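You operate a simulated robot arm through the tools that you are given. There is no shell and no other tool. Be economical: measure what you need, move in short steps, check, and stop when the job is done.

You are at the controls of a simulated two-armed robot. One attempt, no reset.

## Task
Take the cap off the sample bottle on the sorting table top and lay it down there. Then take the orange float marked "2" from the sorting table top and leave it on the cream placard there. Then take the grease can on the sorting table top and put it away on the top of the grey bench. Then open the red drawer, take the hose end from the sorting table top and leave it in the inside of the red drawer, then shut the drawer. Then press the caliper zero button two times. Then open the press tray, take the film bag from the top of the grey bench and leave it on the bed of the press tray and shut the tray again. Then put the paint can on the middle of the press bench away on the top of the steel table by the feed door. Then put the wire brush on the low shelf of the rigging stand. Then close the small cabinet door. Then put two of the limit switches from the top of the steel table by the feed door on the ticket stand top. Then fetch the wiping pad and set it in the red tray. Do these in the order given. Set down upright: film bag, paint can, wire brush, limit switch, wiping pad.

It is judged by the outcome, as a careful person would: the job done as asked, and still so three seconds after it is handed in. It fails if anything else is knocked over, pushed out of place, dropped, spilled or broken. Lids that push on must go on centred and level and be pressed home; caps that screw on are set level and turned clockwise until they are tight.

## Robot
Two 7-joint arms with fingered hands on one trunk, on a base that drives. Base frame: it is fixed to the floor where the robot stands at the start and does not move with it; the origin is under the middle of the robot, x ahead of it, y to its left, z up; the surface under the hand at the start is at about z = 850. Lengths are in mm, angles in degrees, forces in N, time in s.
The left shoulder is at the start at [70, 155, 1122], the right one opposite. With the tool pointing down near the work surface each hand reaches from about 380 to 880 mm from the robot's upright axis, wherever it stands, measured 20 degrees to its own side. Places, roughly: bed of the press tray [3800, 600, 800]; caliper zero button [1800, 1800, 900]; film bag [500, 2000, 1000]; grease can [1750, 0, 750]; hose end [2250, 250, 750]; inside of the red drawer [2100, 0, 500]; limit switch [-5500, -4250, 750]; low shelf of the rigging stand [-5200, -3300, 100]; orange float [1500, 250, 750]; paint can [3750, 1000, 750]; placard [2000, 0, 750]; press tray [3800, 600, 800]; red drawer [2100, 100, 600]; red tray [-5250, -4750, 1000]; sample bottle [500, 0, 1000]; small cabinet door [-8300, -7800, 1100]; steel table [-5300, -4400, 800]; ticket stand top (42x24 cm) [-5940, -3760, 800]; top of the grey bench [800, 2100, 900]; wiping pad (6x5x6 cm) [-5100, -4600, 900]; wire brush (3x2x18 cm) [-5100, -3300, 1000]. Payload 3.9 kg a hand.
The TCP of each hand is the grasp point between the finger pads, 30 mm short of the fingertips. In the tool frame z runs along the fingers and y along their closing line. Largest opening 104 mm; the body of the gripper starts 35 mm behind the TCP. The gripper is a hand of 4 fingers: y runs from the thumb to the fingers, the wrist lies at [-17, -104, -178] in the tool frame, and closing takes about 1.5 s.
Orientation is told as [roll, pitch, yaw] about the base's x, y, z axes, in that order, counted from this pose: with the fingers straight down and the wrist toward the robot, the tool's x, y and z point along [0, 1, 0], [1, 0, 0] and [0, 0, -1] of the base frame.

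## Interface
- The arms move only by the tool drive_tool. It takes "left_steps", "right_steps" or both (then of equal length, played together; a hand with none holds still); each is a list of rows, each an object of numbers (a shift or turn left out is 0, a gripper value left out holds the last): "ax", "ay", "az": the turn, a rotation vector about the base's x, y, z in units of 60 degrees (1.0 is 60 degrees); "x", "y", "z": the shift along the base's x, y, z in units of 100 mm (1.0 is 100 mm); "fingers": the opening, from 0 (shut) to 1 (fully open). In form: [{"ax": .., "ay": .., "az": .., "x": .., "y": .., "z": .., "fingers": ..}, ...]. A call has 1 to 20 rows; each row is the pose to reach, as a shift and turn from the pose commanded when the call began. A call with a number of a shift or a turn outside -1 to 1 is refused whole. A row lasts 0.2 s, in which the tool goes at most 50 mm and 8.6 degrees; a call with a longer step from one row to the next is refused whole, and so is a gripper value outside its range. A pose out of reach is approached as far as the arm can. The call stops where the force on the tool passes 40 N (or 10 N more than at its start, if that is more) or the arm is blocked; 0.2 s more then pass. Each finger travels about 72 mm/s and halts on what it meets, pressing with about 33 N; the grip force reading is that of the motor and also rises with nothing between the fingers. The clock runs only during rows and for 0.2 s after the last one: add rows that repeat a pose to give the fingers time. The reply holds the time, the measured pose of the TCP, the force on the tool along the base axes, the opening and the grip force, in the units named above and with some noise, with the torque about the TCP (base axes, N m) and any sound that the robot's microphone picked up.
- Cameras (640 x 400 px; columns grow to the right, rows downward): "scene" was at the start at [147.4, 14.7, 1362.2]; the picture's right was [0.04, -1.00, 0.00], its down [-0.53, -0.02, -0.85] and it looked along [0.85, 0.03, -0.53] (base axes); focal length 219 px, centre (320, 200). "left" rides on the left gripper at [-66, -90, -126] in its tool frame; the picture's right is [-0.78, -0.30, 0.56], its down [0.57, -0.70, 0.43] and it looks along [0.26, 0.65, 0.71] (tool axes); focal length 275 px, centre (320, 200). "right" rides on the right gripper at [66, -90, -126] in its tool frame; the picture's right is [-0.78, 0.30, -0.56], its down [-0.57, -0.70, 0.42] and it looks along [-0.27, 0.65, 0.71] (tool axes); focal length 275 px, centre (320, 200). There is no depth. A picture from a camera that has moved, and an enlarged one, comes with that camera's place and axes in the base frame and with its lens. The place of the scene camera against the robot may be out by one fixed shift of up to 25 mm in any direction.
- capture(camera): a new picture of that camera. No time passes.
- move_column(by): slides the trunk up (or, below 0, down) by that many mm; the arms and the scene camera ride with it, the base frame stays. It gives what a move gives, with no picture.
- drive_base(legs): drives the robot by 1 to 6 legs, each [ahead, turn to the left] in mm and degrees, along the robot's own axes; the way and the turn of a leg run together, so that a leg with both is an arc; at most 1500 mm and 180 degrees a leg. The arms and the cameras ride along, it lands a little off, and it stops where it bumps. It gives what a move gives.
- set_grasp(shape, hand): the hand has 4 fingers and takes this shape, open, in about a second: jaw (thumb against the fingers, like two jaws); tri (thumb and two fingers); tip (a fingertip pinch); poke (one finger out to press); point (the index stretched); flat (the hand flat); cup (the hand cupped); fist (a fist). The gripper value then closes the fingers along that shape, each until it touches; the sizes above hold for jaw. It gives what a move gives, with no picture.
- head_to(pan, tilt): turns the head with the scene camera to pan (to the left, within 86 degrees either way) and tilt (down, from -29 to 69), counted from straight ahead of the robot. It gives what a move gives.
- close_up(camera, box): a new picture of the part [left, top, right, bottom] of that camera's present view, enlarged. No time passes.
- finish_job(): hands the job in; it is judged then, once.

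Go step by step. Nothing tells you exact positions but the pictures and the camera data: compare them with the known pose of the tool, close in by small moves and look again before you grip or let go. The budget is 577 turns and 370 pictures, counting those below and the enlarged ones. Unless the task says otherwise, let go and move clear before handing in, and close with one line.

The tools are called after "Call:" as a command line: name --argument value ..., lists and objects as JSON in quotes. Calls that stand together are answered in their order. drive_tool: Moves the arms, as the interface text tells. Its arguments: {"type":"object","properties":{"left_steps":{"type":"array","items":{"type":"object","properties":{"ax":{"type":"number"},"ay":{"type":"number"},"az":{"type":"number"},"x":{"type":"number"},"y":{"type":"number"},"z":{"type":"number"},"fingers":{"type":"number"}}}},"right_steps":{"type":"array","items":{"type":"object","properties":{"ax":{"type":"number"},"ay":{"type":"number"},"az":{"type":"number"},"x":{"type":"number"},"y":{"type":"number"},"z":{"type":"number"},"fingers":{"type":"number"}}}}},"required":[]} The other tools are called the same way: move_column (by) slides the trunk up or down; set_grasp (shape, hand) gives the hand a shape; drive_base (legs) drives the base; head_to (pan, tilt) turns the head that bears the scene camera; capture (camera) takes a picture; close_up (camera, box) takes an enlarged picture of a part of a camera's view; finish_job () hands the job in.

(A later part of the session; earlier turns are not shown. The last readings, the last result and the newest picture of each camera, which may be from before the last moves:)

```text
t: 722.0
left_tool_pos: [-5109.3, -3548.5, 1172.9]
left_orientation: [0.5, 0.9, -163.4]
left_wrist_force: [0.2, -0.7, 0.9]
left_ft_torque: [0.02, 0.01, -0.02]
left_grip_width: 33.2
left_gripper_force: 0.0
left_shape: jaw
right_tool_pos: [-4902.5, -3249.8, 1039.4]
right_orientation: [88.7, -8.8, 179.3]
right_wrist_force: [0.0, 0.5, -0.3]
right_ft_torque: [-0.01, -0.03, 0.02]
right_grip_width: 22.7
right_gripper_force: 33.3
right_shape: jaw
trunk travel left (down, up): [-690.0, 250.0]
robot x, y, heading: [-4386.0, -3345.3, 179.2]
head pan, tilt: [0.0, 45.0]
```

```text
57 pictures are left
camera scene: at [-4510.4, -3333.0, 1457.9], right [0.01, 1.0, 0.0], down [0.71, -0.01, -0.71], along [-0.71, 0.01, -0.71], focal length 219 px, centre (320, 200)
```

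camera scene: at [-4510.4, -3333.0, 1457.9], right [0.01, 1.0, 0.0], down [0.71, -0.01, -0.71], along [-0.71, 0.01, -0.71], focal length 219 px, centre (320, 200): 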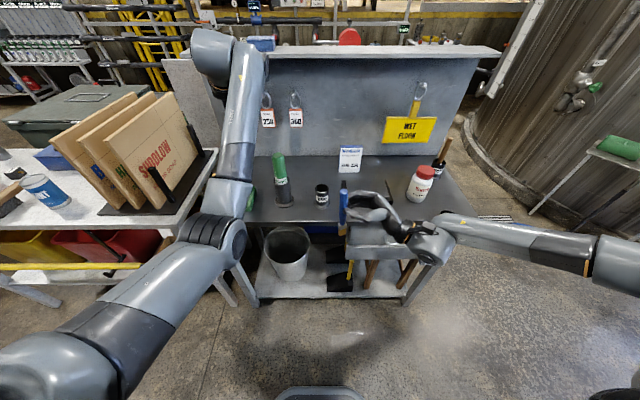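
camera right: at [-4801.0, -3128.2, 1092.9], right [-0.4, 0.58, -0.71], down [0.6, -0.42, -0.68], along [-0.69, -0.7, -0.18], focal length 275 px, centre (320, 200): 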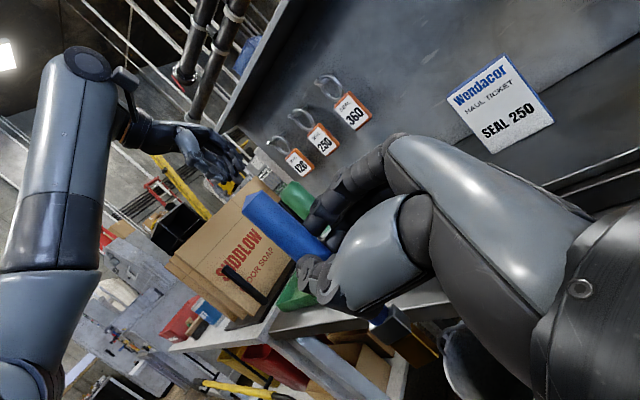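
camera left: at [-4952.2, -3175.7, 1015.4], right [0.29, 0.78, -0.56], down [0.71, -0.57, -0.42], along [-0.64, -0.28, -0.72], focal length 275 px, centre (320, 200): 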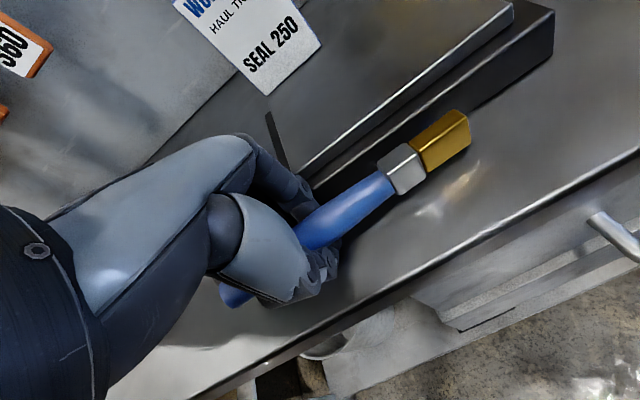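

The brush is now vertical, handle up. I'll lower it into its "WIRE" cup (mouth at about [-5088, -3328, 937]) so I can re-grip it from above with a level hand.

Call:
drive_tool --right_steps '[{"z": 0.2}, {"z": 0.38, "x": -0.2}, {"z": 0.38, "x": -0.5, "y": -0.2}, {"z": 0.38, "x": -0.8, "y": -0.4}, {"z": 0.38, "x": -1, "y": -0.6}]'

Call:
drive_tool --right_steps '[{"x": -0.3}, {"x": -0.6, "y": -0.05}, {"x": -0.85, "y": -0.1}, {"x": -0.92, "y": -0.11}, {"x": -0.92, "y": -0.11}]'

Call:
capture --camera "right"

Call:
close_up --camera "scene" --box '[240, 120, 440, 240]'

```text
t: 723.2
left_tool_pos: [-5110.0, -3549.8, 1171.3]
left_orientation: [0.4, 1.1, -163.4]
left_wrist_force: [0.3, -0.4, -0.6]
left_ft_torque: [0.01, 0.02, 0.0]
left_grip_width: 33.0
left_gripper_force: 0.1
left_shape: jaw
right_tool_pos: [-5004.4, -3312.1, 1076.7]
right_orientation: [88.6, -8.9, 179.4]
right_wrist_force: [-0.4, -0.4, -0.1]
right_ft_torque: [0.02, 0.02, 0.03]
right_grip_width: 22.6
right_gripper_force: 33.4
right_shape: jaw
trunk travel left (down, up): [-690.0, 250.0]
robot x, y, heading: [-4383.0, -3344.0, 179.1]
head pan, tilt: [0.0, 45.0]
```

```text
t: 724.4
left_tool_pos: [-5108.8, -3548.6, 1174.6]
left_orientation: [0.5, 0.9, -163.4]
left_wrist_force: [-0.8, -0.3, 0.3]
left_ft_torque: [0.0, 0.05, 0.01]
left_grip_width: 33.2
left_gripper_force: 0.1
left_shape: jaw
right_tool_pos: [-5095.2, -3321.4, 1077.4]
right_orientation: [88.7, -9.0, 179.5]
right_wrist_force: [-0.1, -0.1, 0.5]
right_ft_torque: [0.03, 0.01, 0.0]
right_grip_width: 22.8
right_gripper_force: 32.9
right_shape: jaw
trunk travel left (down, up): [-690.0, 250.0]
robot x, y, heading: [-4384.7, -3346.6, 179.1]
head pan, tilt: [0.0, 45.0]
```

```text
56 pictures are left
camera right: at [-4993.1, -3199.1, 1131.9], right [-0.4, 0.58, -0.71], down [0.6, -0.42, -0.68], along [-0.69, -0.7, -0.18], focal length 275 px, centre (320, 200)
```

right: 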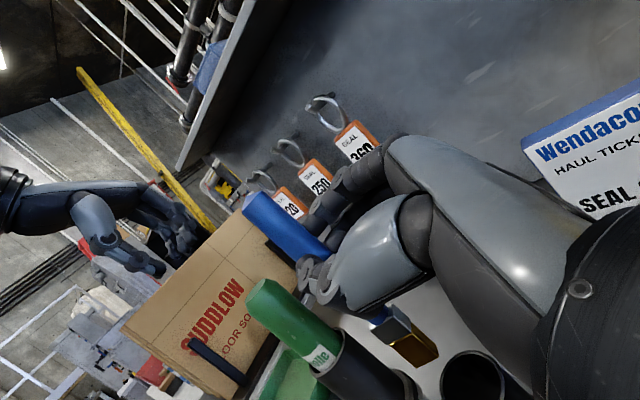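

```text
3.20 times, centred on (340, 180) of scene
camera zoom: at [-4510.5, -3332.8, 1457.9], right [0.01, 1.0, 0.0], down [0.71, -0.01, -0.71], along [-0.71, 0.01, -0.71], focal length 702 px, centre (256, 264)
```

zoom: 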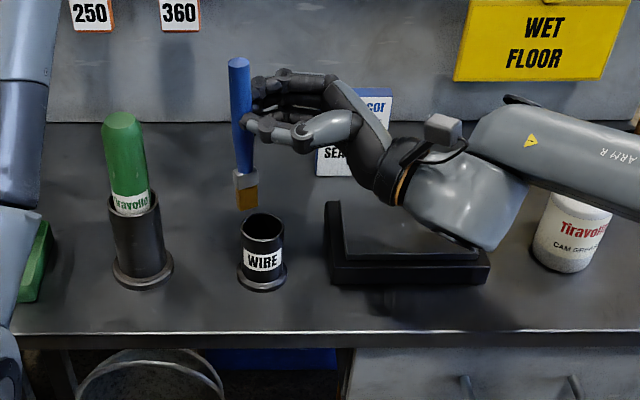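

Call:
drive_tool --right_steps '[{"y": 0.08}, {"y": 0.17}, {"y": 0.17}]'

Call:
close_up --camera "right" --box '[340, 260, 600, 400]'

Call:
close_up --camera "left" --box '[0, 0, 640, 400]'

```text
t: 725.2
left_tool_pos: [-5109.1, -3547.8, 1172.5]
left_orientation: [0.4, 0.9, -163.4]
left_wrist_force: [0.0, 0.1, 0.2]
left_ft_torque: [0.02, -0.02, 0.03]
left_grip_width: 33.1
left_gripper_force: 0.1
left_shape: jaw
right_tool_pos: [-5095.2, -3305.6, 1076.2]
right_orientation: [88.5, -8.9, 179.4]
right_wrist_force: [0.4, 0.2, -0.2]
right_ft_torque: [-0.02, -0.01, 0.0]
right_grip_width: 22.5
right_gripper_force: 33.1
right_shape: jaw
trunk travel left (down, up): [-690.0, 250.0]
robot x, y, heading: [-4385.6, -3345.3, 179.3]
head pan, tilt: [0.0, 45.0]
```

```text
2.46 times, centred on (470, 330) of right
camera zoom: at [-4993.1, -3182.5, 1131.3], right [-0.4, 0.58, -0.71], down [0.6, -0.42, -0.68], along [-0.69, -0.7, -0.18], focal length 678 px, centre (-49, -120)
```

zoom: 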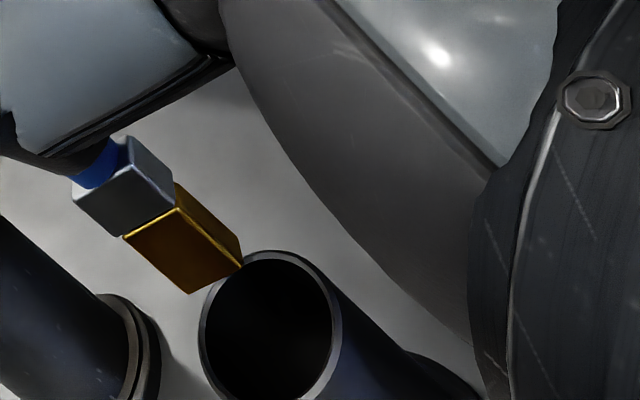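

```text
1.00 times, centred on (320, 200) of left (not enlarged: the box is as wide or as high as the picture)
camera zoom: at [-5045.1, -3458.3, 1300.6], right [0.07, 0.83, -0.56], down [0.84, -0.35, -0.41], along [-0.53, -0.44, -0.72], focal length 275 px, centre (320, 200)
```

zoom: 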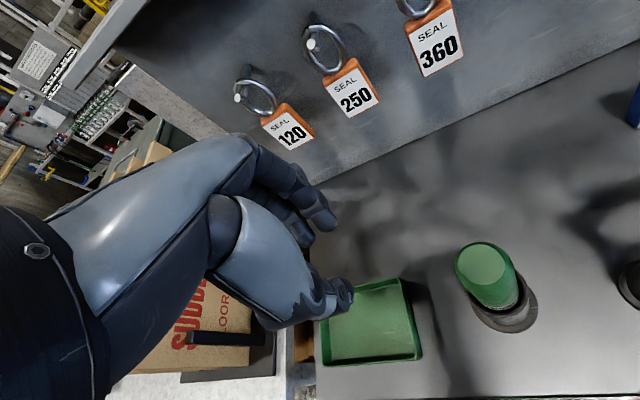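

Brush and cup centres agree within 4 mm. Lowering it into the cup.

Call:
drive_tool --right_steps '[{"x": -0.015, "y": -0.03, "z": -0.15}, {"x": -0.015, "y": -0.03, "z": -0.3}, {"x": -0.015, "y": -0.03, "z": -0.45}, {"x": -0.015, "y": -0.03, "z": -0.6}, {"x": -0.015, "y": -0.03, "z": -0.7}, {"x": -0.015, "y": -0.03, "z": -0.7}]'

Call:
close_up --camera "scene" --box '[240, 120, 440, 240]'

```text
t: 726.6
left_tool_pos: [-5108.4, -3547.7, 1173.1]
left_orientation: [0.4, 0.9, -163.4]
left_wrist_force: [0.1, -0.9, 0.8]
left_ft_torque: [0.03, 0.03, 0.04]
left_grip_width: 33.5
left_gripper_force: 0.2
left_shape: jaw
right_tool_pos: [-5095.8, -3308.5, 1006.2]
right_orientation: [88.7, -8.9, 179.3]
right_wrist_force: [-0.6, -0.3, 0.1]
right_ft_torque: [-0.02, -0.03, 0.0]
right_grip_width: 22.5
right_gripper_force: 33.0
right_shape: jaw
trunk travel left (down, up): [-690.0, 250.0]
robot x, y, heading: [-4389.7, -3344.9, 179.3]
head pan, tilt: [0.0, 45.0]
```

```text
3.20 times, centred on (340, 180) of scene
camera zoom: at [-4510.5, -3332.8, 1457.9], right [0.01, 1.0, 0.0], down [0.71, -0.01, -0.71], along [-0.71, 0.01, -0.71], focal length 702 px, centre (256, 264)
```

zoom: 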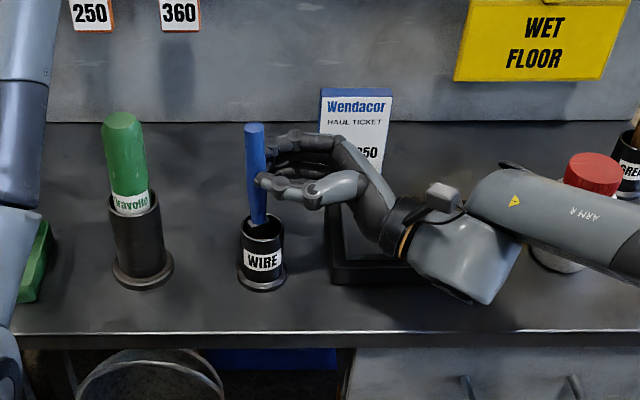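

It's in the cup. Releasing, backing out to the right, then rolling back to fingers-down.

Call:
drive_tool --right_steps '[{"fingers": 0.3}, {"fingers": 0.5}, {"fingers": 0.6}, {"fingers": 0.6, "y": 0.2}, {"y": 0.6}, {"y": 1}, {"y": 1, "z": 0.4}, {"y": 1, "z": 0.8}, {"y": 1, "z": 1}]'

Call:
drive_tool --right_steps '[{"ax": 0.13, "x": 0.2}, {"ax": 0.26, "x": 0.4}, {"ax": 0.39, "x": 0.4}, {"ax": 0.52, "x": 0.4}, {"ax": 0.65, "x": 0.4}, {"ax": 0.78, "x": 0.4}, {"ax": 0.91, "x": 0.4}, {"ax": 0.98, "x": 0.4}]'

Call:
drive_tool --right_steps '[{"ax": 0.13}, {"ax": 0.26}, {"ax": 0.39}, {"ax": 0.49, "z": 0.2}, {"ax": 0.49, "z": 0.4, "az": -0.07, "ay": -0.1}, {"ax": 0.49, "z": 0.5, "az": -0.14, "ay": -0.1}]'

Call:
capture --camera "right"

```text
t: 728.6
left_tool_pos: [-5108.8, -3549.0, 1172.5]
left_orientation: [0.6, 0.9, -163.4]
left_wrist_force: [-0.3, -0.1, 0.2]
left_ft_torque: [-0.01, -0.02, -0.01]
left_grip_width: 32.9
left_gripper_force: 0.1
left_shape: jaw
right_tool_pos: [-5096.2, -3206.4, 1105.3]
right_orientation: [88.7, -8.9, 179.3]
right_wrist_force: [-0.1, -0.4, 0.6]
right_ft_torque: [0.03, 0.0, 0.0]
right_grip_width: 61.9
right_gripper_force: 0.1
right_shape: jaw
trunk travel left (down, up): [-690.0, 250.0]
robot x, y, heading: [-4389.6, -3345.7, 179.4]
head pan, tilt: [0.0, 45.0]
```

```text
t: 730.4
left_tool_pos: [-5108.5, -3549.7, 1173.5]
left_orientation: [0.4, 0.9, -163.4]
left_wrist_force: [0.6, -0.8, -0.1]
left_ft_torque: [-0.01, -0.02, 0.01]
left_grip_width: 33.1
left_gripper_force: 0.0
left_shape: jaw
right_tool_pos: [-5056.7, -3208.6, 1108.5]
right_orientation: [29.3, -5.2, -172.7]
right_wrist_force: [0.8, -0.3, 0.2]
right_ft_torque: [0.0, 0.0, 0.01]
right_grip_width: 62.1
right_gripper_force: 0.1
right_shape: jaw
trunk travel left (down, up): [-690.0, 250.0]
robot x, y, heading: [-4384.7, -3347.3, 179.0]
head pan, tilt: [0.0, 45.0]
```

```text
t: 731.8
left_tool_pos: [-5107.6, -3548.2, 1173.6]
left_orientation: [0.5, 0.9, -163.4]
left_wrist_force: [0.2, 0.6, 0.4]
left_ft_torque: [0.0, 0.01, 0.02]
left_grip_width: 33.4
left_gripper_force: 0.1
left_shape: jaw
right_tool_pos: [-5056.0, -3208.2, 1105.6]
right_orientation: [25.7, -4.7, -172.3]
right_wrist_force: [0.0, -0.8, 0.3]
right_ft_torque: [-0.02, 0.01, 0.01]
right_grip_width: 62.1
right_gripper_force: 0.0
right_shape: jaw
right hand out of reach, approached as far as the arm can: row 1, 2, 3, 4, 5, 6
trunk travel left (down, up): [-690.0, 250.0]
robot x, y, heading: [-4385.5, -3345.8, 179.2]
head pan, tilt: [0.0, 45.0]
```

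```text
51 pictures are left
camera right: at [-4954.6, -3199.6, 1240.7], right [-0.4, 0.89, 0.19], down [0.6, 0.42, -0.69], along [-0.69, -0.16, -0.7], focal length 275 px, centre (320, 200)
```

right: 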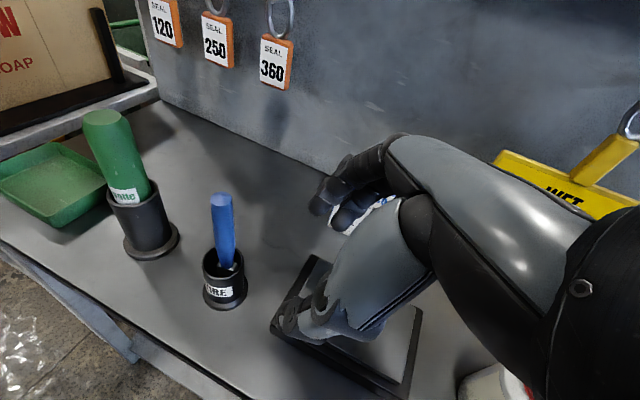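

The brush stands in the cup. I'll finish levelling the right hand a bit closer to me.

Call:
drive_tool --right_steps '[{"x": 0.3, "z": 0.1}, {"x": 0.6, "z": 0.2}, {"x": 0.9, "z": 0.2, "ax": 0.1}, {"x": 1, "z": 0.2, "ax": 0.22}, {"x": 1, "z": 0.2, "ax": 0.34, "az": -0.06}, {"x": 1, "z": 0.2, "ax": 0.44, "ay": -0.06, "az": -0.12}, {"x": 1, "z": 0.2, "ax": 0.44, "ay": -0.06, "az": -0.12}]'

```text
t: 733.4
left_tool_pos: [-5111.3, -3546.3, 1171.9]
left_orientation: [0.6, 1.0, -163.3]
left_wrist_force: [-0.3, 0.4, -0.4]
left_ft_torque: [0.0, 0.0, 0.0]
left_grip_width: 33.2
left_gripper_force: 0.1
left_shape: jaw
right_tool_pos: [-4957.9, -3206.2, 1125.8]
right_orientation: [-0.4, 1.3, -178.9]
right_wrist_force: [-0.1, 0.0, -0.5]
right_ft_torque: [-0.05, -0.04, 0.02]
right_grip_width: 62.7
right_gripper_force: 0.1
right_shape: jaw
right hand out of reach, approached as far as the arm can: row 1, 2, 3, 4
trunk travel left (down, up): [-690.0, 250.0]
robot x, y, heading: [-4388.6, -3346.0, 179.4]
head pan, tilt: [0.0, 45.0]
```

Call:
drive_tool --right_steps '[{"x": -0.3, "y": -0.3, "ax": 0.03, "ay": -0.04, "fingers": 0.75}, {"x": -0.6, "y": -0.6, "ax": 0.06, "ay": -0.08}, {"x": -0.9, "y": -0.9, "ax": 0.1, "ay": -0.135}, {"x": -1, "y": -1, "ax": 0.1, "ay": -0.135}]'

Call:
drive_tool --right_steps '[{"x": -0.3, "y": -0.2}, {"x": -0.51, "y": -0.28, "z": -0.2}, {"x": -0.51, "y": -0.28, "z": -0.5}, {"x": -0.51, "y": -0.28, "z": -0.56}]'

Call:
capture --camera "right"

```text
t: 734.4
left_tool_pos: [-5108.9, -3548.1, 1172.6]
left_orientation: [0.6, 0.9, -163.5]
left_wrist_force: [0.0, -0.3, 0.4]
left_ft_torque: [-0.02, 0.01, -0.04]
left_grip_width: 33.4
left_gripper_force: 0.1
left_shape: jaw
right_tool_pos: [-5056.6, -3308.0, 1127.8]
right_orientation: [-6.3, 9.4, -179.3]
right_wrist_force: [-0.3, -0.1, -0.3]
right_ft_torque: [0.02, -0.01, 0.01]
right_grip_width: 77.4
right_gripper_force: 0.1
right_shape: jaw
trunk travel left (down, up): [-690.0, 250.0]
robot x, y, heading: [-4388.9, -3345.3, 179.5]
head pan, tilt: [0.0, 45.0]
```

```text
t: 735.4
left_tool_pos: [-5110.5, -3547.8, 1173.4]
left_orientation: [0.6, 0.9, -163.4]
left_wrist_force: [0.4, 1.4, 0.1]
left_ft_torque: [0.0, 0.01, 0.02]
left_grip_width: 33.3
left_gripper_force: 0.1
left_shape: jaw
right_tool_pos: [-5107.9, -3337.3, 1071.9]
right_orientation: [-6.3, 9.2, -179.3]
right_wrist_force: [-0.3, 0.4, 0.0]
right_ft_torque: [-0.01, 0.01, -0.02]
right_grip_width: 77.8
right_gripper_force: 0.1
right_shape: jaw
trunk travel left (down, up): [-690.0, 250.0]
robot x, y, heading: [-4387.0, -3344.3, 179.4]
head pan, tilt: [0.0, 45.0]
```

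```text
50 pictures are left
camera right: at [-5036.5, -3415.0, 1202.0], right [-0.4, 0.71, 0.58], down [0.74, 0.62, -0.24], along [-0.53, 0.34, -0.78], focal length 275 px, centre (320, 200)
```

right: 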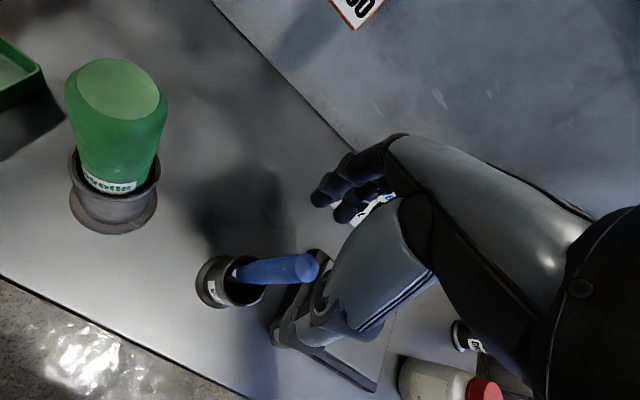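

The handle is nearly vertical in the cup, so I'll keep the hand level and come straight down over [-5099, -3327].

Call:
drive_tool --right_steps '[{"ax": -0.045, "ay": 0.06, "x": 0.05, "y": 0.05}, {"ax": -0.085, "ay": 0.125, "x": 0.09, "y": 0.1}, {"ax": -0.085, "ay": 0.125, "x": 0.09, "y": 0.1}]'

Call:
drive_tool --right_steps '[{"z": -0.25}, {"z": -0.5}, {"z": -0.68}, {"z": -0.7}, {"z": -0.7}]'

Call:
capture --camera "right"

```text
t: 736.2
left_tool_pos: [-5109.6, -3548.8, 1172.6]
left_orientation: [0.4, 1.1, -163.4]
left_wrist_force: [-0.4, 0.1, -1.0]
left_ft_torque: [0.02, -0.02, -0.03]
left_grip_width: 33.1
left_gripper_force: 0.2
left_shape: jaw
right_tool_pos: [-5100.0, -3326.9, 1071.8]
right_orientation: [-1.3, 1.6, -178.8]
right_wrist_force: [-0.3, 0.3, -0.1]
right_ft_torque: [0.0, 0.03, 0.01]
right_grip_width: 77.7
right_gripper_force: 0.1
right_shape: jaw
trunk travel left (down, up): [-690.0, 250.0]
robot x, y, heading: [-4386.1, -3345.4, 178.8]
head pan, tilt: [0.0, 45.0]
```

```text
t: 737.4
left_tool_pos: [-5109.2, -3548.0, 1173.2]
left_orientation: [0.4, 0.9, -163.4]
left_wrist_force: [0.2, 0.7, -1.0]
left_ft_torque: [0.0, 0.0, 0.03]
left_grip_width: 33.1
left_gripper_force: 0.0
left_shape: jaw
right_tool_pos: [-5099.3, -3326.3, 1002.1]
right_orientation: [-1.3, 1.7, -178.7]
right_wrist_force: [-0.6, -0.1, -0.3]
right_ft_torque: [0.03, 0.0, -0.01]
right_grip_width: 77.8
right_gripper_force: 0.1
right_shape: jaw
trunk travel left (down, up): [-690.0, 250.0]
robot x, y, heading: [-4386.7, -3343.0, 179.2]
head pan, tilt: [0.0, 45.0]
```

```text
49 pictures are left
camera right: at [-5010.6, -3393.7, 1128.2], right [-0.33, 0.76, 0.57], down [0.7, 0.6, -0.39], along [-0.63, 0.27, -0.73], focal length 275 px, centre (320, 200)
```

right: 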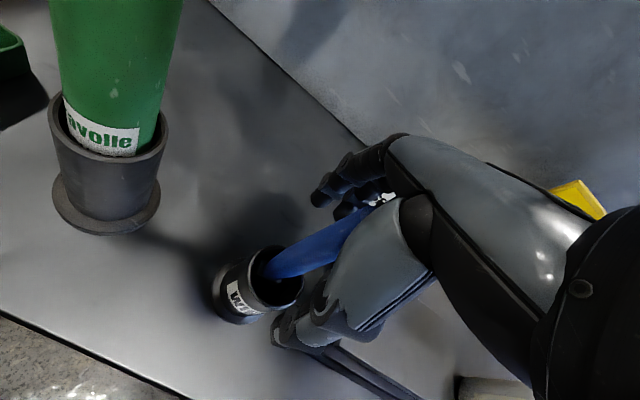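

Call:
drive_tool --right_steps '[{"x": -0.05, "y": -0.04}, {"x": -0.05, "y": -0.04, "fingers": 0.5}, {"x": -0.05, "y": -0.04, "fingers": 0.3}, {"x": -0.05, "y": -0.04, "fingers": 0.15}, {"x": -0.05, "y": -0.04, "fingers": 0}, {"x": -0.05, "y": -0.04, "fingers": 0}, {"x": -0.05, "y": -0.04, "fingers": 0}]'

Call:
drive_tool --right_steps '[{"z": 0.1}, {"z": 0.3}, {"z": 0.6}, {"z": 0.9}, {"z": 1}]'

Call:
drive_tool --right_steps '[{"z": 0.3}, {"z": 0.6, "x": 0.2}, {"z": 0.6, "x": 0.6}, {"z": 0.6, "x": 1}]'

Call:
close_up --camera "right" --box '[180, 160, 440, 340]'

Call:
close_up --camera "scene" --box '[240, 60, 420, 220]'

```text
t: 739.0
left_tool_pos: [-5109.3, -3548.3, 1171.7]
left_orientation: [0.5, 0.9, -163.4]
left_wrist_force: [0.2, -0.1, 1.0]
left_ft_torque: [-0.02, -0.03, -0.01]
left_grip_width: 33.0
left_gripper_force: 0.1
left_shape: jaw
right_tool_pos: [-5103.9, -3330.2, 1001.9]
right_orientation: [-1.3, 1.8, -178.9]
right_wrist_force: [0.0, 0.1, 0.3]
right_ft_torque: [-0.01, -0.02, 0.02]
right_grip_width: 12.1
right_gripper_force: 32.7
right_shape: jaw
trunk travel left (down, up): [-690.0, 250.0]
robot x, y, heading: [-4388.0, -3347.3, 179.1]
head pan, tilt: [0.0, 45.0]
```

```text
t: 740.2
left_tool_pos: [-5109.5, -3548.0, 1173.2]
left_orientation: [0.5, 0.9, -163.3]
left_wrist_force: [0.3, -0.2, 0.7]
left_ft_torque: [-0.02, 0.02, 0.05]
left_grip_width: 33.1
left_gripper_force: 0.0
left_shape: jaw
right_tool_pos: [-5103.3, -3329.2, 1101.3]
right_orientation: [-1.3, 1.7, -178.9]
right_wrist_force: [-0.3, -0.2, -0.3]
right_ft_torque: [0.02, -0.01, 0.0]
right_grip_width: 11.8
right_gripper_force: 33.3
right_shape: jaw
trunk travel left (down, up): [-690.0, 250.0]
robot x, y, heading: [-4387.0, -3347.8, 179.2]
head pan, tilt: [0.0, 45.0]
```

```text
t: 741.2
left_tool_pos: [-5107.8, -3547.4, 1173.3]
left_orientation: [0.5, 0.8, -163.4]
left_wrist_force: [0.6, 0.3, 0.6]
left_ft_torque: [-0.01, 0.01, -0.02]
left_grip_width: 33.2
left_gripper_force: 0.2
left_shape: jaw
right_tool_pos: [-5001.3, -3329.0, 1163.0]
right_orientation: [-1.2, 1.6, -178.9]
right_wrist_force: [-0.7, 1.0, -0.3]
right_ft_torque: [-0.03, 0.0, 0.0]
right_grip_width: 11.8
right_gripper_force: 33.4
right_shape: jaw
trunk travel left (down, up): [-690.0, 250.0]
robot x, y, heading: [-4387.6, -3340.2, 179.1]
head pan, tilt: [0.0, 45.0]
```

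```text
2.22 times, centred on (310, 250) of right
camera zoom: at [-4913.8, -3396.7, 1288.7], right [-0.33, 0.76, 0.57], down [0.7, 0.59, -0.39], along [-0.63, 0.27, -0.73], focal length 612 px, centre (342, 89)
```

zoom: 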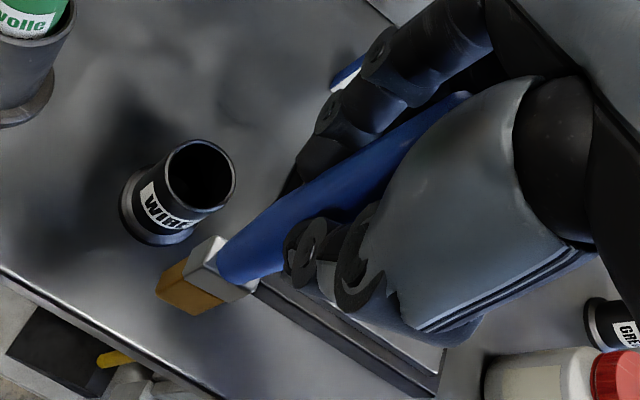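

```text
2.50 times, centred on (330, 140) of scene
camera zoom: at [-4509.1, -3332.4, 1458.1], right [0.01, 1.0, 0.0], down [0.71, -0.01, -0.71], along [-0.71, 0.01, -0.71], focal length 548 px, centre (295, 350)
```

zoom: 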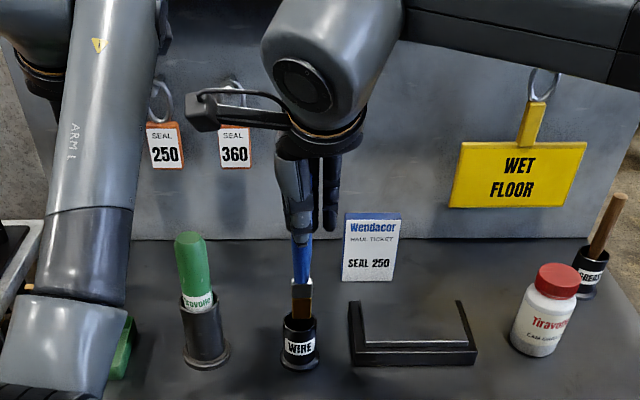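

Brush in hand again, handle up, aligned with the level hand. I'll retract both hands in front of the stand and lower the trunk for the shelf.

Call:
drive_tool --right_steps '[{"x": 0.4}, {"x": 0.8, "ay": 0.02}, {"x": 1, "ay": 0.02}, {"x": 1, "ay": 0.02}]' --left_steps '[{"x": 0.4, "az": -0.07}, {"x": 0.8, "az": -0.14}, {"x": 1, "az": -0.21}, {"x": 1, "az": -0.27}]'

Call:
drive_tool --right_steps '[{"x": 0.2}, {"x": 0.35}, {"x": 0.35}, {"x": 0.35}]' --left_steps '[{"x": 0.4, "y": -0.2}, {"x": 0.8, "y": -0.4}, {"x": 1, "y": -0.5}, {"x": 1, "y": -0.5}]'

Call:
drive_tool --left_steps '[{"x": 0.3}, {"x": 0.6}, {"x": 0.8}]'

Call:
move_column --by -400

Call:
move_column --by -280

Call:
drive_tool --right_steps '[{"z": -0.4}, {"z": -0.8}, {"z": -1}, {"z": -1}]'

Call:
capture --camera "scene"

```text
t: 742.2
left_tool_pos: [-5008.4, -3548.6, 1173.5]
left_orientation: [0.5, 1.0, -179.8]
left_wrist_force: [-0.5, 0.0, -0.2]
left_ft_torque: [-0.01, -0.01, -0.02]
left_grip_width: 33.2
left_gripper_force: 0.0
left_shape: jaw
right_tool_pos: [-4903.9, -3330.8, 1160.4]
right_orientation: [-1.3, 0.6, -179.0]
right_wrist_force: [1.1, 0.1, -0.3]
right_ft_torque: [-0.01, -0.02, -0.01]
right_grip_width: 11.9
right_gripper_force: 33.1
right_shape: jaw
trunk travel left (down, up): [-690.0, 250.0]
robot x, y, heading: [-4385.1, -3347.5, 178.9]
head pan, tilt: [0.0, 45.0]
```

```text
t: 743.4
left_tool_pos: [-4914.2, -3640.2, 1182.8]
left_orientation: [4.0, -0.5, -175.1]
left_wrist_force: [-0.1, 0.6, 0.0]
left_ft_torque: [0.02, 0.01, -0.03]
left_grip_width: 33.3
left_gripper_force: 0.1
left_shape: jaw
left hand out of reach, approached as far as the arm can: row 3, 4
right_tool_pos: [-4867.3, -3330.6, 1161.1]
right_orientation: [-1.3, 0.6, -179.0]
right_wrist_force: [0.3, -1.1, -0.1]
right_ft_torque: [0.01, -0.02, -0.01]
right_grip_width: 12.2
right_gripper_force: 33.0
right_shape: jaw
trunk travel left (down, up): [-690.0, 250.0]
robot x, y, heading: [-4384.5, -3345.0, 179.3]
head pan, tilt: [0.0, 45.0]
stopped in row 4 (left hand): the arm was blocked; the commanded pose is now the measured one
```

```text
t: 744.4
left_tool_pos: [-4859.1, -3695.6, 1187.3]
left_orientation: [7.1, -2.0, -170.6]
left_wrist_force: [-0.6, -0.5, -0.3]
left_ft_torque: [-0.01, 0.04, 0.01]
left_grip_width: 33.3
left_gripper_force: 0.0
left_shape: jaw
left hand out of reach, approached as far as the arm can: row 2, 3
right_tool_pos: [-4868.1, -3329.3, 1160.7]
right_orientation: [-1.4, 0.5, -178.9]
right_wrist_force: [0.5, -1.0, -0.6]
right_ft_torque: [0.0, -0.01, 0.0]
right_grip_width: 12.2
right_gripper_force: 33.4
right_shape: jaw
trunk travel left (down, up): [-690.0, 250.0]
robot x, y, heading: [-4387.3, -3346.0, 179.3]
head pan, tilt: [0.0, 45.0]
stopped in row 3 (left hand): the arm was blocked; the commanded pose is now the measured one
```

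```text
t: 748.2
left_tool_pos: [-4857.6, -3694.7, 786.9]
left_orientation: [6.9, -1.9, -170.8]
left_wrist_force: [-0.4, -0.1, 0.3]
left_ft_torque: [0.02, 0.0, -0.02]
left_grip_width: 33.2
left_gripper_force: 0.2
left_shape: jaw
right_tool_pos: [-4868.2, -3330.3, 761.3]
right_orientation: [-1.3, 0.5, -178.9]
right_wrist_force: [0.1, 0.6, -0.4]
right_ft_torque: [0.02, 0.0, -0.01]
right_grip_width: 12.2
right_gripper_force: 33.2
right_shape: jaw
trunk travel left (down, up): [-290.0, 650.0]
robot x, y, heading: [-4386.5, -3344.7, 179.1]
head pan, tilt: [0.0, 45.0]
```

```text
t: 751.0
left_tool_pos: [-4856.9, -3694.4, 507.0]
left_orientation: [6.9, -2.1, -170.7]
left_wrist_force: [-0.2, -0.2, -0.5]
left_ft_torque: [-0.02, 0.01, 0.0]
left_grip_width: 33.3
left_gripper_force: 0.1
left_shape: jaw
right_tool_pos: [-4868.8, -3330.8, 481.2]
right_orientation: [-1.4, 0.5, -178.9]
right_wrist_force: [-0.2, -0.6, -1.5]
right_ft_torque: [0.02, 0.02, -0.01]
right_grip_width: 12.2
right_gripper_force: 33.0
right_shape: jaw
trunk travel left (down, up): [-10.0, 930.0]
robot x, y, heading: [-4386.4, -3342.7, 178.9]
head pan, tilt: [0.0, 45.0]
```

```text
t: 752.0
left_tool_pos: [-4858.8, -3694.3, 507.2]
left_orientation: [7.0, -1.9, -170.7]
left_wrist_force: [0.1, -0.7, -0.1]
left_ft_torque: [0.0, -0.02, 0.02]
left_grip_width: 33.4
left_gripper_force: 0.2
left_shape: jaw
right_tool_pos: [-4868.9, -3329.3, 381.0]
right_orientation: [-1.3, 0.5, -178.9]
right_wrist_force: [-0.3, -0.1, -0.8]
right_ft_torque: [-0.02, -0.02, -0.03]
right_grip_width: 12.1
right_gripper_force: 33.0
right_shape: jaw
trunk travel left (down, up): [-10.0, 930.0]
robot x, y, heading: [-4387.8, -3343.6, 179.5]
head pan, tilt: [0.0, 45.0]
```

```text
46 pictures are left
camera scene: at [-4510.5, -3332.9, 777.9], right [0.01, 1.0, 0.0], down [0.71, -0.01, -0.71], along [-0.71, 0.01, -0.71], focal length 219 px, centre (320, 200)
```

scene: 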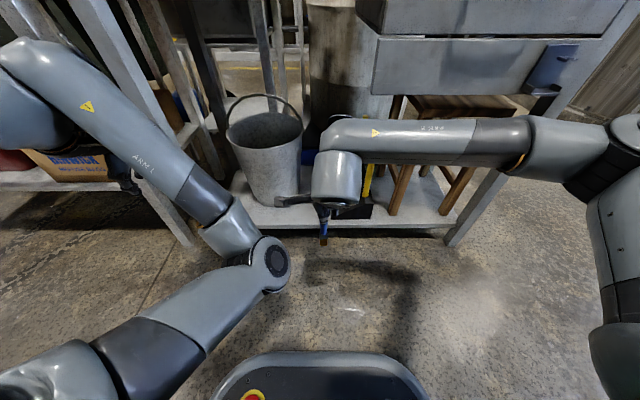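

Call:
drive_tool --right_steps '[{"z": -0.4}, {"z": -0.65, "x": -0.2}, {"z": -0.65, "x": -0.6, "y": -0.05}, {"z": -0.65, "x": -1, "y": -0.1}]'

Call:
drive_tool --right_steps '[{"x": -0.4}, {"x": -0.8}, {"x": -1}, {"x": -1.0}]'

Call:
drive_tool --right_steps '[{"z": -0.15}, {"z": -0.3}, {"z": -0.36}, {"z": -0.4}, {"z": -0.4}]'

Call:
close_up --camera "scene" --box '[260, 130, 420, 260]'

```text
t: 753.0
left_tool_pos: [-4858.7, -3694.5, 507.8]
left_orientation: [7.0, -2.0, -170.7]
left_wrist_force: [-0.1, 0.4, 0.4]
left_ft_torque: [-0.05, 0.01, 0.0]
left_grip_width: 33.1
left_gripper_force: 0.1
left_shape: jaw
right_tool_pos: [-4968.8, -3340.3, 315.8]
right_orientation: [-1.3, 0.5, -178.8]
right_wrist_force: [-0.1, 0.8, 0.0]
right_ft_torque: [-0.01, 0.0, 0.0]
right_grip_width: 11.8
right_gripper_force: 33.1
right_shape: jaw
trunk travel left (down, up): [-10.0, 930.0]
robot x, y, heading: [-4387.9, -3344.7, 179.2]
head pan, tilt: [0.0, 45.0]
```

```text
t: 754.0
left_tool_pos: [-4858.0, -3695.0, 507.5]
left_orientation: [6.9, -2.0, -170.8]
left_wrist_force: [1.1, -0.3, -0.6]
left_ft_torque: [-0.02, -0.01, 0.01]
left_grip_width: 33.3
left_gripper_force: 0.1
left_shape: jaw
right_tool_pos: [-5067.8, -3340.7, 315.9]
right_orientation: [-1.3, 0.4, -178.8]
right_wrist_force: [0.8, 0.2, -0.1]
right_ft_torque: [0.0, 0.01, 0.01]
right_grip_width: 12.1
right_gripper_force: 32.8
right_shape: jaw
trunk travel left (down, up): [-10.0, 930.0]
robot x, y, heading: [-4387.6, -3345.7, 179.1]
head pan, tilt: [0.0, 45.0]
```

```text
t: 755.2
left_tool_pos: [-4858.4, -3695.6, 507.6]
left_orientation: [6.9, -2.0, -170.6]
left_wrist_force: [-0.2, -0.7, 0.2]
left_ft_torque: [-0.04, -0.02, 0.02]
left_grip_width: 33.4
left_gripper_force: 0.2
left_shape: jaw
right_tool_pos: [-5067.9, -3340.5, 275.6]
right_orientation: [-1.3, 0.5, -179.0]
right_wrist_force: [0.1, 0.1, -0.5]
right_ft_torque: [-0.03, 0.02, 0.0]
right_grip_width: 12.2
right_gripper_force: 33.3
right_shape: jaw
trunk travel left (down, up): [-10.0, 930.0]
robot x, y, heading: [-4386.0, -3347.1, 179.1]
head pan, tilt: [0.0, 45.0]
```

```text
3.08 times, centred on (340, 195) of scene
camera zoom: at [-4510.5, -3332.9, 777.9], right [0.01, 1.0, 0.0], down [0.71, -0.01, -0.71], along [-0.71, 0.01, -0.71], focal length 675 px, centre (258, 215)
```

zoom: 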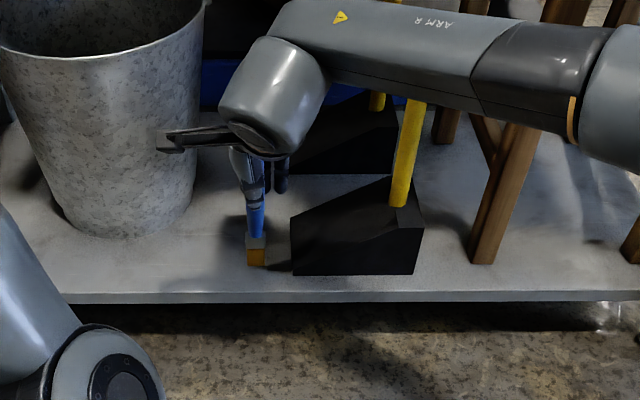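

Call:
drive_tool --right_steps '[{"z": -0.03}, {"z": -0.06}, {"z": -0.09}, {"z": -0.11}, {"z": -0.11}]'

Call:
drive_tool --right_steps '[{"z": -0.02}, {"z": -0.04}, {"z": -0.06}, {"z": -0.06}]'

```text
t: 756.5
left_tool_pos: [-4859.0, -3694.8, 506.7]
left_orientation: [6.9, -1.9, -170.7]
left_wrist_force: [0.1, -0.4, 0.5]
left_ft_torque: [0.01, -0.02, -0.01]
left_grip_width: 33.3
left_gripper_force: 0.0
left_shape: jaw
right_tool_pos: [-5068.1, -3340.5, 263.8]
right_orientation: [-1.3, 0.6, -178.9]
right_wrist_force: [-0.5, -0.5, -0.5]
right_ft_torque: [-0.01, -0.01, 0.0]
right_grip_width: 12.0
right_gripper_force: 32.9
right_shape: jaw
trunk travel left (down, up): [-10.0, 930.0]
robot x, y, heading: [-4385.6, -3347.5, 179.1]
head pan, tilt: [0.0, 45.0]
```

```text
t: 757.5
left_tool_pos: [-4857.2, -3694.1, 506.6]
left_orientation: [6.9, -2.0, -170.6]
left_wrist_force: [0.2, -0.9, -0.2]
left_ft_torque: [0.03, 0.0, 0.0]
left_grip_width: 33.4
left_gripper_force: 0.1
left_shape: jaw
right_tool_pos: [-5068.2, -3340.4, 258.2]
right_orientation: [-1.3, 0.5, -178.9]
right_wrist_force: [-0.4, 0.0, -0.5]
right_ft_torque: [0.0, -0.01, 0.01]
right_grip_width: 12.4
right_gripper_force: 32.9
right_shape: jaw
trunk travel left (down, up): [-10.0, 930.0]
robot x, y, heading: [-4386.4, -3347.5, 179.1]
head pan, tilt: [0.0, 45.0]
```

Call:
drive_tool --right_steps '[{"z": -0.015}, {"z": -0.03}, {"z": -0.045}, {"z": -0.06}, {"z": -0.06}]'

```text
t: 758.6
left_tool_pos: [-4857.5, -3694.5, 508.9]
left_orientation: [6.9, -2.1, -170.8]
left_wrist_force: [-0.2, -0.6, 0.2]
left_ft_torque: [-0.03, 0.02, 0.02]
left_grip_width: 33.2
left_gripper_force: 0.1
left_shape: jaw
right_tool_pos: [-5069.5, -3341.0, 256.6]
right_orientation: [-1.2, 0.1, -178.9]
right_wrist_force: [-0.6, 1.9, 19.7]
right_ft_torque: [0.05, 0.04, -0.01]
right_grip_width: 13.2
right_gripper_force: 33.2
right_shape: jaw
trunk travel left (down, up): [-10.0, 930.0]
robot x, y, heading: [-4387.2, -3344.5, 179.2]
head pan, tilt: [0.0, 45.0]
```

Contact (20 N). Easing up 2 mm and opening slowly with the hand level.

Call:
drive_tool --right_steps '[{"z": 0.02}, {"z": 0.03}, {"z": 0.03}]'

Call:
drive_tool --right_steps '[{"fingers": 0.14}, {"fingers": 0.17}, {"fingers": 0.2}, {"fingers": 0.23}, {"fingers": 0.27}, {"fingers": 0.32}, {"fingers": 0.4}, {"fingers": 0.5}, {"fingers": 0.6}, {"fingers": 0.6}]'

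Call:
capture --camera "right"

```text
t: 759.5
left_tool_pos: [-4857.1, -3694.0, 508.1]
left_orientation: [6.9, -2.2, -170.7]
left_wrist_force: [-0.4, -0.1, 0.0]
left_ft_torque: [-0.02, 0.01, 0.0]
left_grip_width: 33.3
left_gripper_force: 0.0
left_shape: jaw
right_tool_pos: [-5068.5, -3342.1, 256.3]
right_orientation: [-1.2, 0.5, -178.8]
right_wrist_force: [0.1, 0.3, 14.0]
right_ft_torque: [0.0, 0.1, -0.01]
right_grip_width: 13.1
right_gripper_force: 32.9
right_shape: jaw
trunk travel left (down, up): [-10.0, 930.0]
robot x, y, heading: [-4382.6, -3345.9, 179.2]
head pan, tilt: [0.0, 45.0]
```

```text
t: 761.6
left_tool_pos: [-4857.1, -3694.7, 507.1]
left_orientation: [6.8, -2.0, -170.7]
left_wrist_force: [-0.2, 0.4, -0.4]
left_ft_torque: [0.0, -0.01, -0.03]
left_grip_width: 33.4
left_gripper_force: 0.0
left_shape: jaw
right_tool_pos: [-5068.7, -3340.5, 255.8]
right_orientation: [-1.4, 0.5, -178.9]
right_wrist_force: [0.3, 0.3, -0.2]
right_ft_torque: [-0.04, -0.01, -0.02]
right_grip_width: 62.0
right_gripper_force: 0.1
right_shape: jaw
trunk travel left (down, up): [-10.0, 930.0]
robot x, y, heading: [-4389.8, -3342.8, 179.1]
head pan, tilt: [0.0, 45.0]
```

```text
44 pictures are left
camera right: at [-4977.4, -3407.4, 380.9], right [-0.32, 0.76, 0.57], down [0.69, 0.6, -0.41], along [-0.65, 0.27, -0.71], focal length 275 px, centre (320, 200)
```

right: 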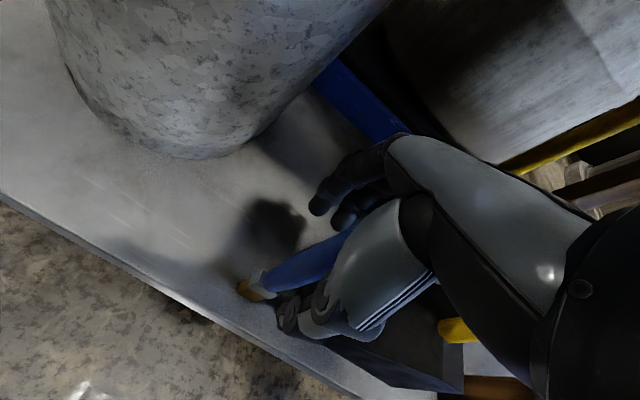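

Call:
drive_tool --right_steps '[{"fingers": 0.7}, {"fingers": 0.8}, {"fingers": 0.9}, {"fingers": 1}, {"fingers": 1}, {"fingers": 1}]'

Call:
close_up --camera "right" --box '[200, 180, 420, 340]'

```text
t: 763.0
left_tool_pos: [-4858.8, -3694.9, 508.0]
left_orientation: [7.0, -2.0, -170.7]
left_wrist_force: [0.2, 0.5, 0.2]
left_ft_torque: [-0.04, 0.01, -0.04]
left_grip_width: 33.2
left_gripper_force: 0.1
left_shape: jaw
right_tool_pos: [-5068.0, -3340.4, 255.2]
right_orientation: [-1.3, 0.5, -178.9]
right_wrist_force: [-0.1, -0.3, -0.2]
right_ft_torque: [0.01, 0.0, -0.02]
right_grip_width: 103.4
right_gripper_force: 0.1
right_shape: jaw
trunk travel left (down, up): [-10.0, 930.0]
robot x, y, heading: [-4386.6, -3346.7, 179.1]
head pan, tilt: [0.0, 45.0]
```

```text
2.50 times, centred on (310, 260) of right
camera zoom: at [-4977.4, -3407.5, 380.9], right [-0.32, 0.76, 0.57], down [0.69, 0.6, -0.41], along [-0.65, 0.27, -0.71], focal length 688 px, centre (345, 50)
```

zoom: 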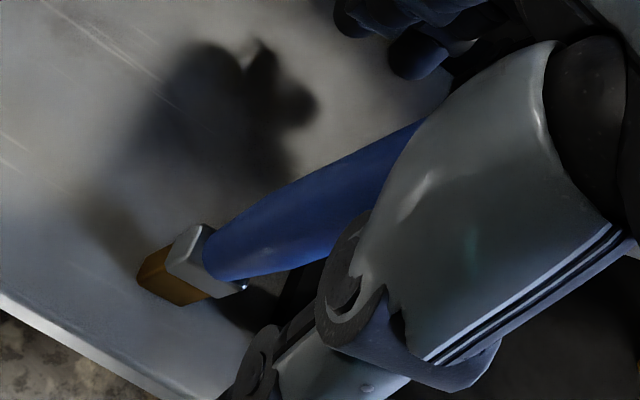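

Call:
drive_tool --right_steps '[{"z": 0.05}, {"z": 0.12}, {"z": 0.22}, {"z": 0.35}, {"z": 0.5}, {"z": 0.65}, {"z": 0.8}, {"z": 1}]'

Call:
capture --camera "right"

```text
t: 764.9
left_tool_pos: [-4858.5, -3693.4, 506.5]
left_orientation: [6.9, -2.0, -170.6]
left_wrist_force: [-0.2, 0.5, 0.0]
left_ft_torque: [0.0, 0.0, 0.0]
left_grip_width: 33.3
left_gripper_force: 0.1
left_shape: jaw
right_tool_pos: [-5067.9, -3341.3, 356.8]
right_orientation: [-1.2, 0.4, -178.9]
right_wrist_force: [0.2, 0.0, -0.3]
right_ft_torque: [0.02, -0.02, -0.01]
right_grip_width: 103.6
right_gripper_force: 0.1
right_shape: jaw
trunk travel left (down, up): [-10.0, 930.0]
robot x, y, heading: [-4390.7, -3346.9, 179.4]
head pan, tilt: [0.0, 45.0]
```

```text
42 pictures are left
camera right: at [-4976.9, -3407.7, 481.2], right [-0.32, 0.76, 0.57], down [0.69, 0.6, -0.41], along [-0.65, 0.27, -0.71], focal length 275 px, centre (320, 200)
```

right: 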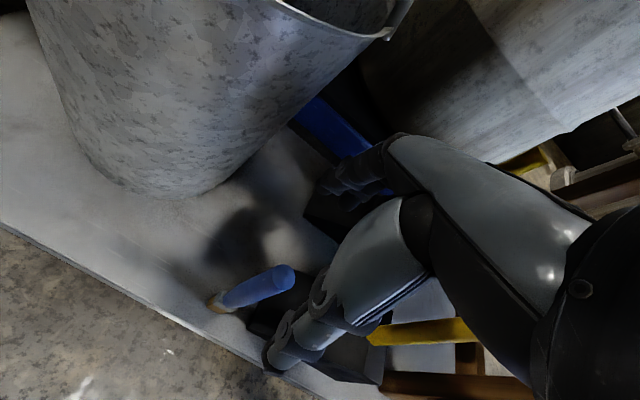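

The wire brush now stands upright on the shelf. I'll lift clear and back away carefully.

Call:
drive_tool --right_steps '[{"z": 0.3}, {"z": 0.6}, {"z": 0.7, "x": 0.2}, {"z": 0.7, "x": 0.6}, {"z": 0.7, "x": 1}]'

Call:
drive_tool --right_steps '[{"x": 0.4}, {"x": 0.8}, {"x": 1}]'

Call:
move_column --by 400

Call:
move_column --by 400

Call:
head_to --pan 60 --tilt 20

Call:
capture --camera "scene"

```text
t: 766.0
left_tool_pos: [-4858.4, -3695.2, 507.6]
left_orientation: [7.0, -2.0, -170.7]
left_wrist_force: [0.1, -0.7, 0.4]
left_ft_torque: [0.03, -0.03, 0.03]
left_grip_width: 33.2
left_gripper_force: 0.0
left_shape: jaw
right_tool_pos: [-4967.8, -3339.9, 427.2]
right_orientation: [-1.3, 0.4, -178.9]
right_wrist_force: [0.2, 0.0, 0.4]
right_ft_torque: [0.01, 0.01, -0.02]
right_grip_width: 104.0
right_gripper_force: 0.0
right_shape: jaw
trunk travel left (down, up): [-10.0, 930.0]
robot x, y, heading: [-4386.7, -3344.0, 179.1]
head pan, tilt: [0.0, 45.0]
```

```text
t: 766.9
left_tool_pos: [-4857.7, -3694.3, 506.8]
left_orientation: [6.9, -1.9, -170.7]
left_wrist_force: [0.3, 0.1, 0.1]
left_ft_torque: [0.02, 0.03, -0.02]
left_grip_width: 33.4
left_gripper_force: 0.0
left_shape: jaw
right_tool_pos: [-4867.5, -3340.0, 428.0]
right_orientation: [-1.3, 0.5, -178.9]
right_wrist_force: [-0.5, -0.5, -1.1]
right_ft_torque: [-0.01, -0.02, 0.0]
right_grip_width: 103.8
right_gripper_force: 0.0
right_shape: jaw
trunk travel left (down, up): [-10.0, 930.0]
robot x, y, heading: [-4386.6, -3345.1, 179.4]
head pan, tilt: [0.0, 45.0]
```

```text
t: 770.7
left_tool_pos: [-4858.8, -3693.8, 905.8]
left_orientation: [6.9, -1.9, -170.7]
left_wrist_force: [0.8, 0.5, 0.0]
left_ft_torque: [0.0, -0.01, 0.0]
left_grip_width: 33.5
left_gripper_force: 0.1
left_shape: jaw
right_tool_pos: [-4866.9, -3341.8, 827.4]
right_orientation: [-1.3, 0.5, -178.9]
right_wrist_force: [-0.3, 0.0, 0.4]
right_ft_torque: [-0.01, -0.04, -0.03]
right_grip_width: 103.7
right_gripper_force: 0.1
right_shape: jaw
trunk travel left (down, up): [-410.0, 530.0]
robot x, y, heading: [-4386.2, -3342.1, 179.2]
head pan, tilt: [0.0, 45.0]
```

```text
t: 774.5
left_tool_pos: [-4858.9, -3694.9, 1306.6]
left_orientation: [6.9, -2.0, -170.7]
left_wrist_force: [0.6, 0.3, -0.7]
left_ft_torque: [-0.04, -0.03, -0.03]
left_grip_width: 33.2
left_gripper_force: 0.2
left_shape: jaw
right_tool_pos: [-4868.5, -3340.7, 1226.5]
right_orientation: [-1.3, 0.5, -178.8]
right_wrist_force: [-0.1, -0.3, 0.6]
right_ft_torque: [0.01, 0.02, -0.06]
right_grip_width: 103.9
right_gripper_force: 0.1
right_shape: jaw
trunk travel left (down, up): [-810.0, 130.0]
robot x, y, heading: [-4385.4, -3343.2, 179.2]
head pan, tilt: [0.0, 45.0]
```

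```text
t: 775.8
left_tool_pos: [-4858.4, -3695.1, 1307.1]
left_orientation: [6.9, -2.0, -170.7]
left_wrist_force: [0.1, -0.4, -0.1]
left_ft_torque: [0.02, 0.01, 0.01]
left_grip_width: 33.2
left_gripper_force: 0.0
left_shape: jaw
right_tool_pos: [-4867.6, -3340.3, 1227.1]
right_orientation: [-1.3, 0.5, -178.8]
right_wrist_force: [-0.1, -0.5, 0.2]
right_ft_torque: [0.01, 0.02, 0.03]
right_grip_width: 103.9
right_gripper_force: 0.0
right_shape: jaw
trunk travel left (down, up): [-810.0, 130.0]
robot x, y, heading: [-4385.4, -3346.4, 179.4]
head pan, tilt: [60.0, 20.0]
```

```text
41 pictures are left
camera scene: at [-4477.1, -3414.0, 1616.6], right [-0.86, 0.51, 0.0], down [0.18, 0.29, -0.94], along [-0.48, -0.81, -0.34], focal length 219 px, centre (320, 200)
```

scene: 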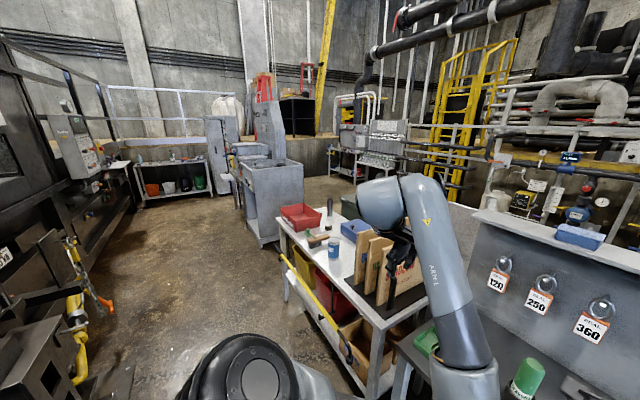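

Call:
close_up --camera "scene" --box '[230, 60, 450, 220]'

```text
2.50 times, centred on (340, 140) of scene
camera zoom: at [-4477.1, -3414.0, 1616.6], right [-0.86, 0.51, 0.0], down [0.18, 0.29, -0.94], along [-0.48, -0.81, -0.34], focal length 548 px, centre (270, 350)
```

zoom: 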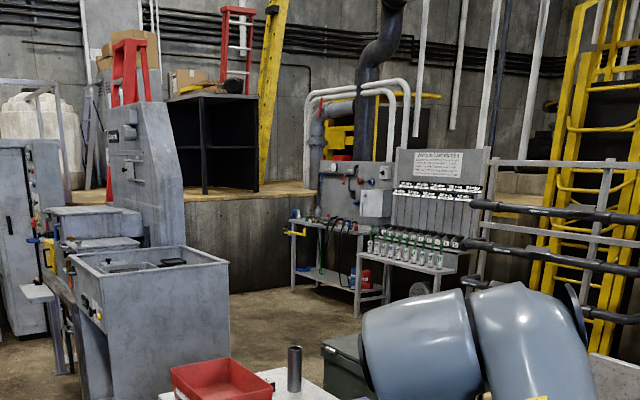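

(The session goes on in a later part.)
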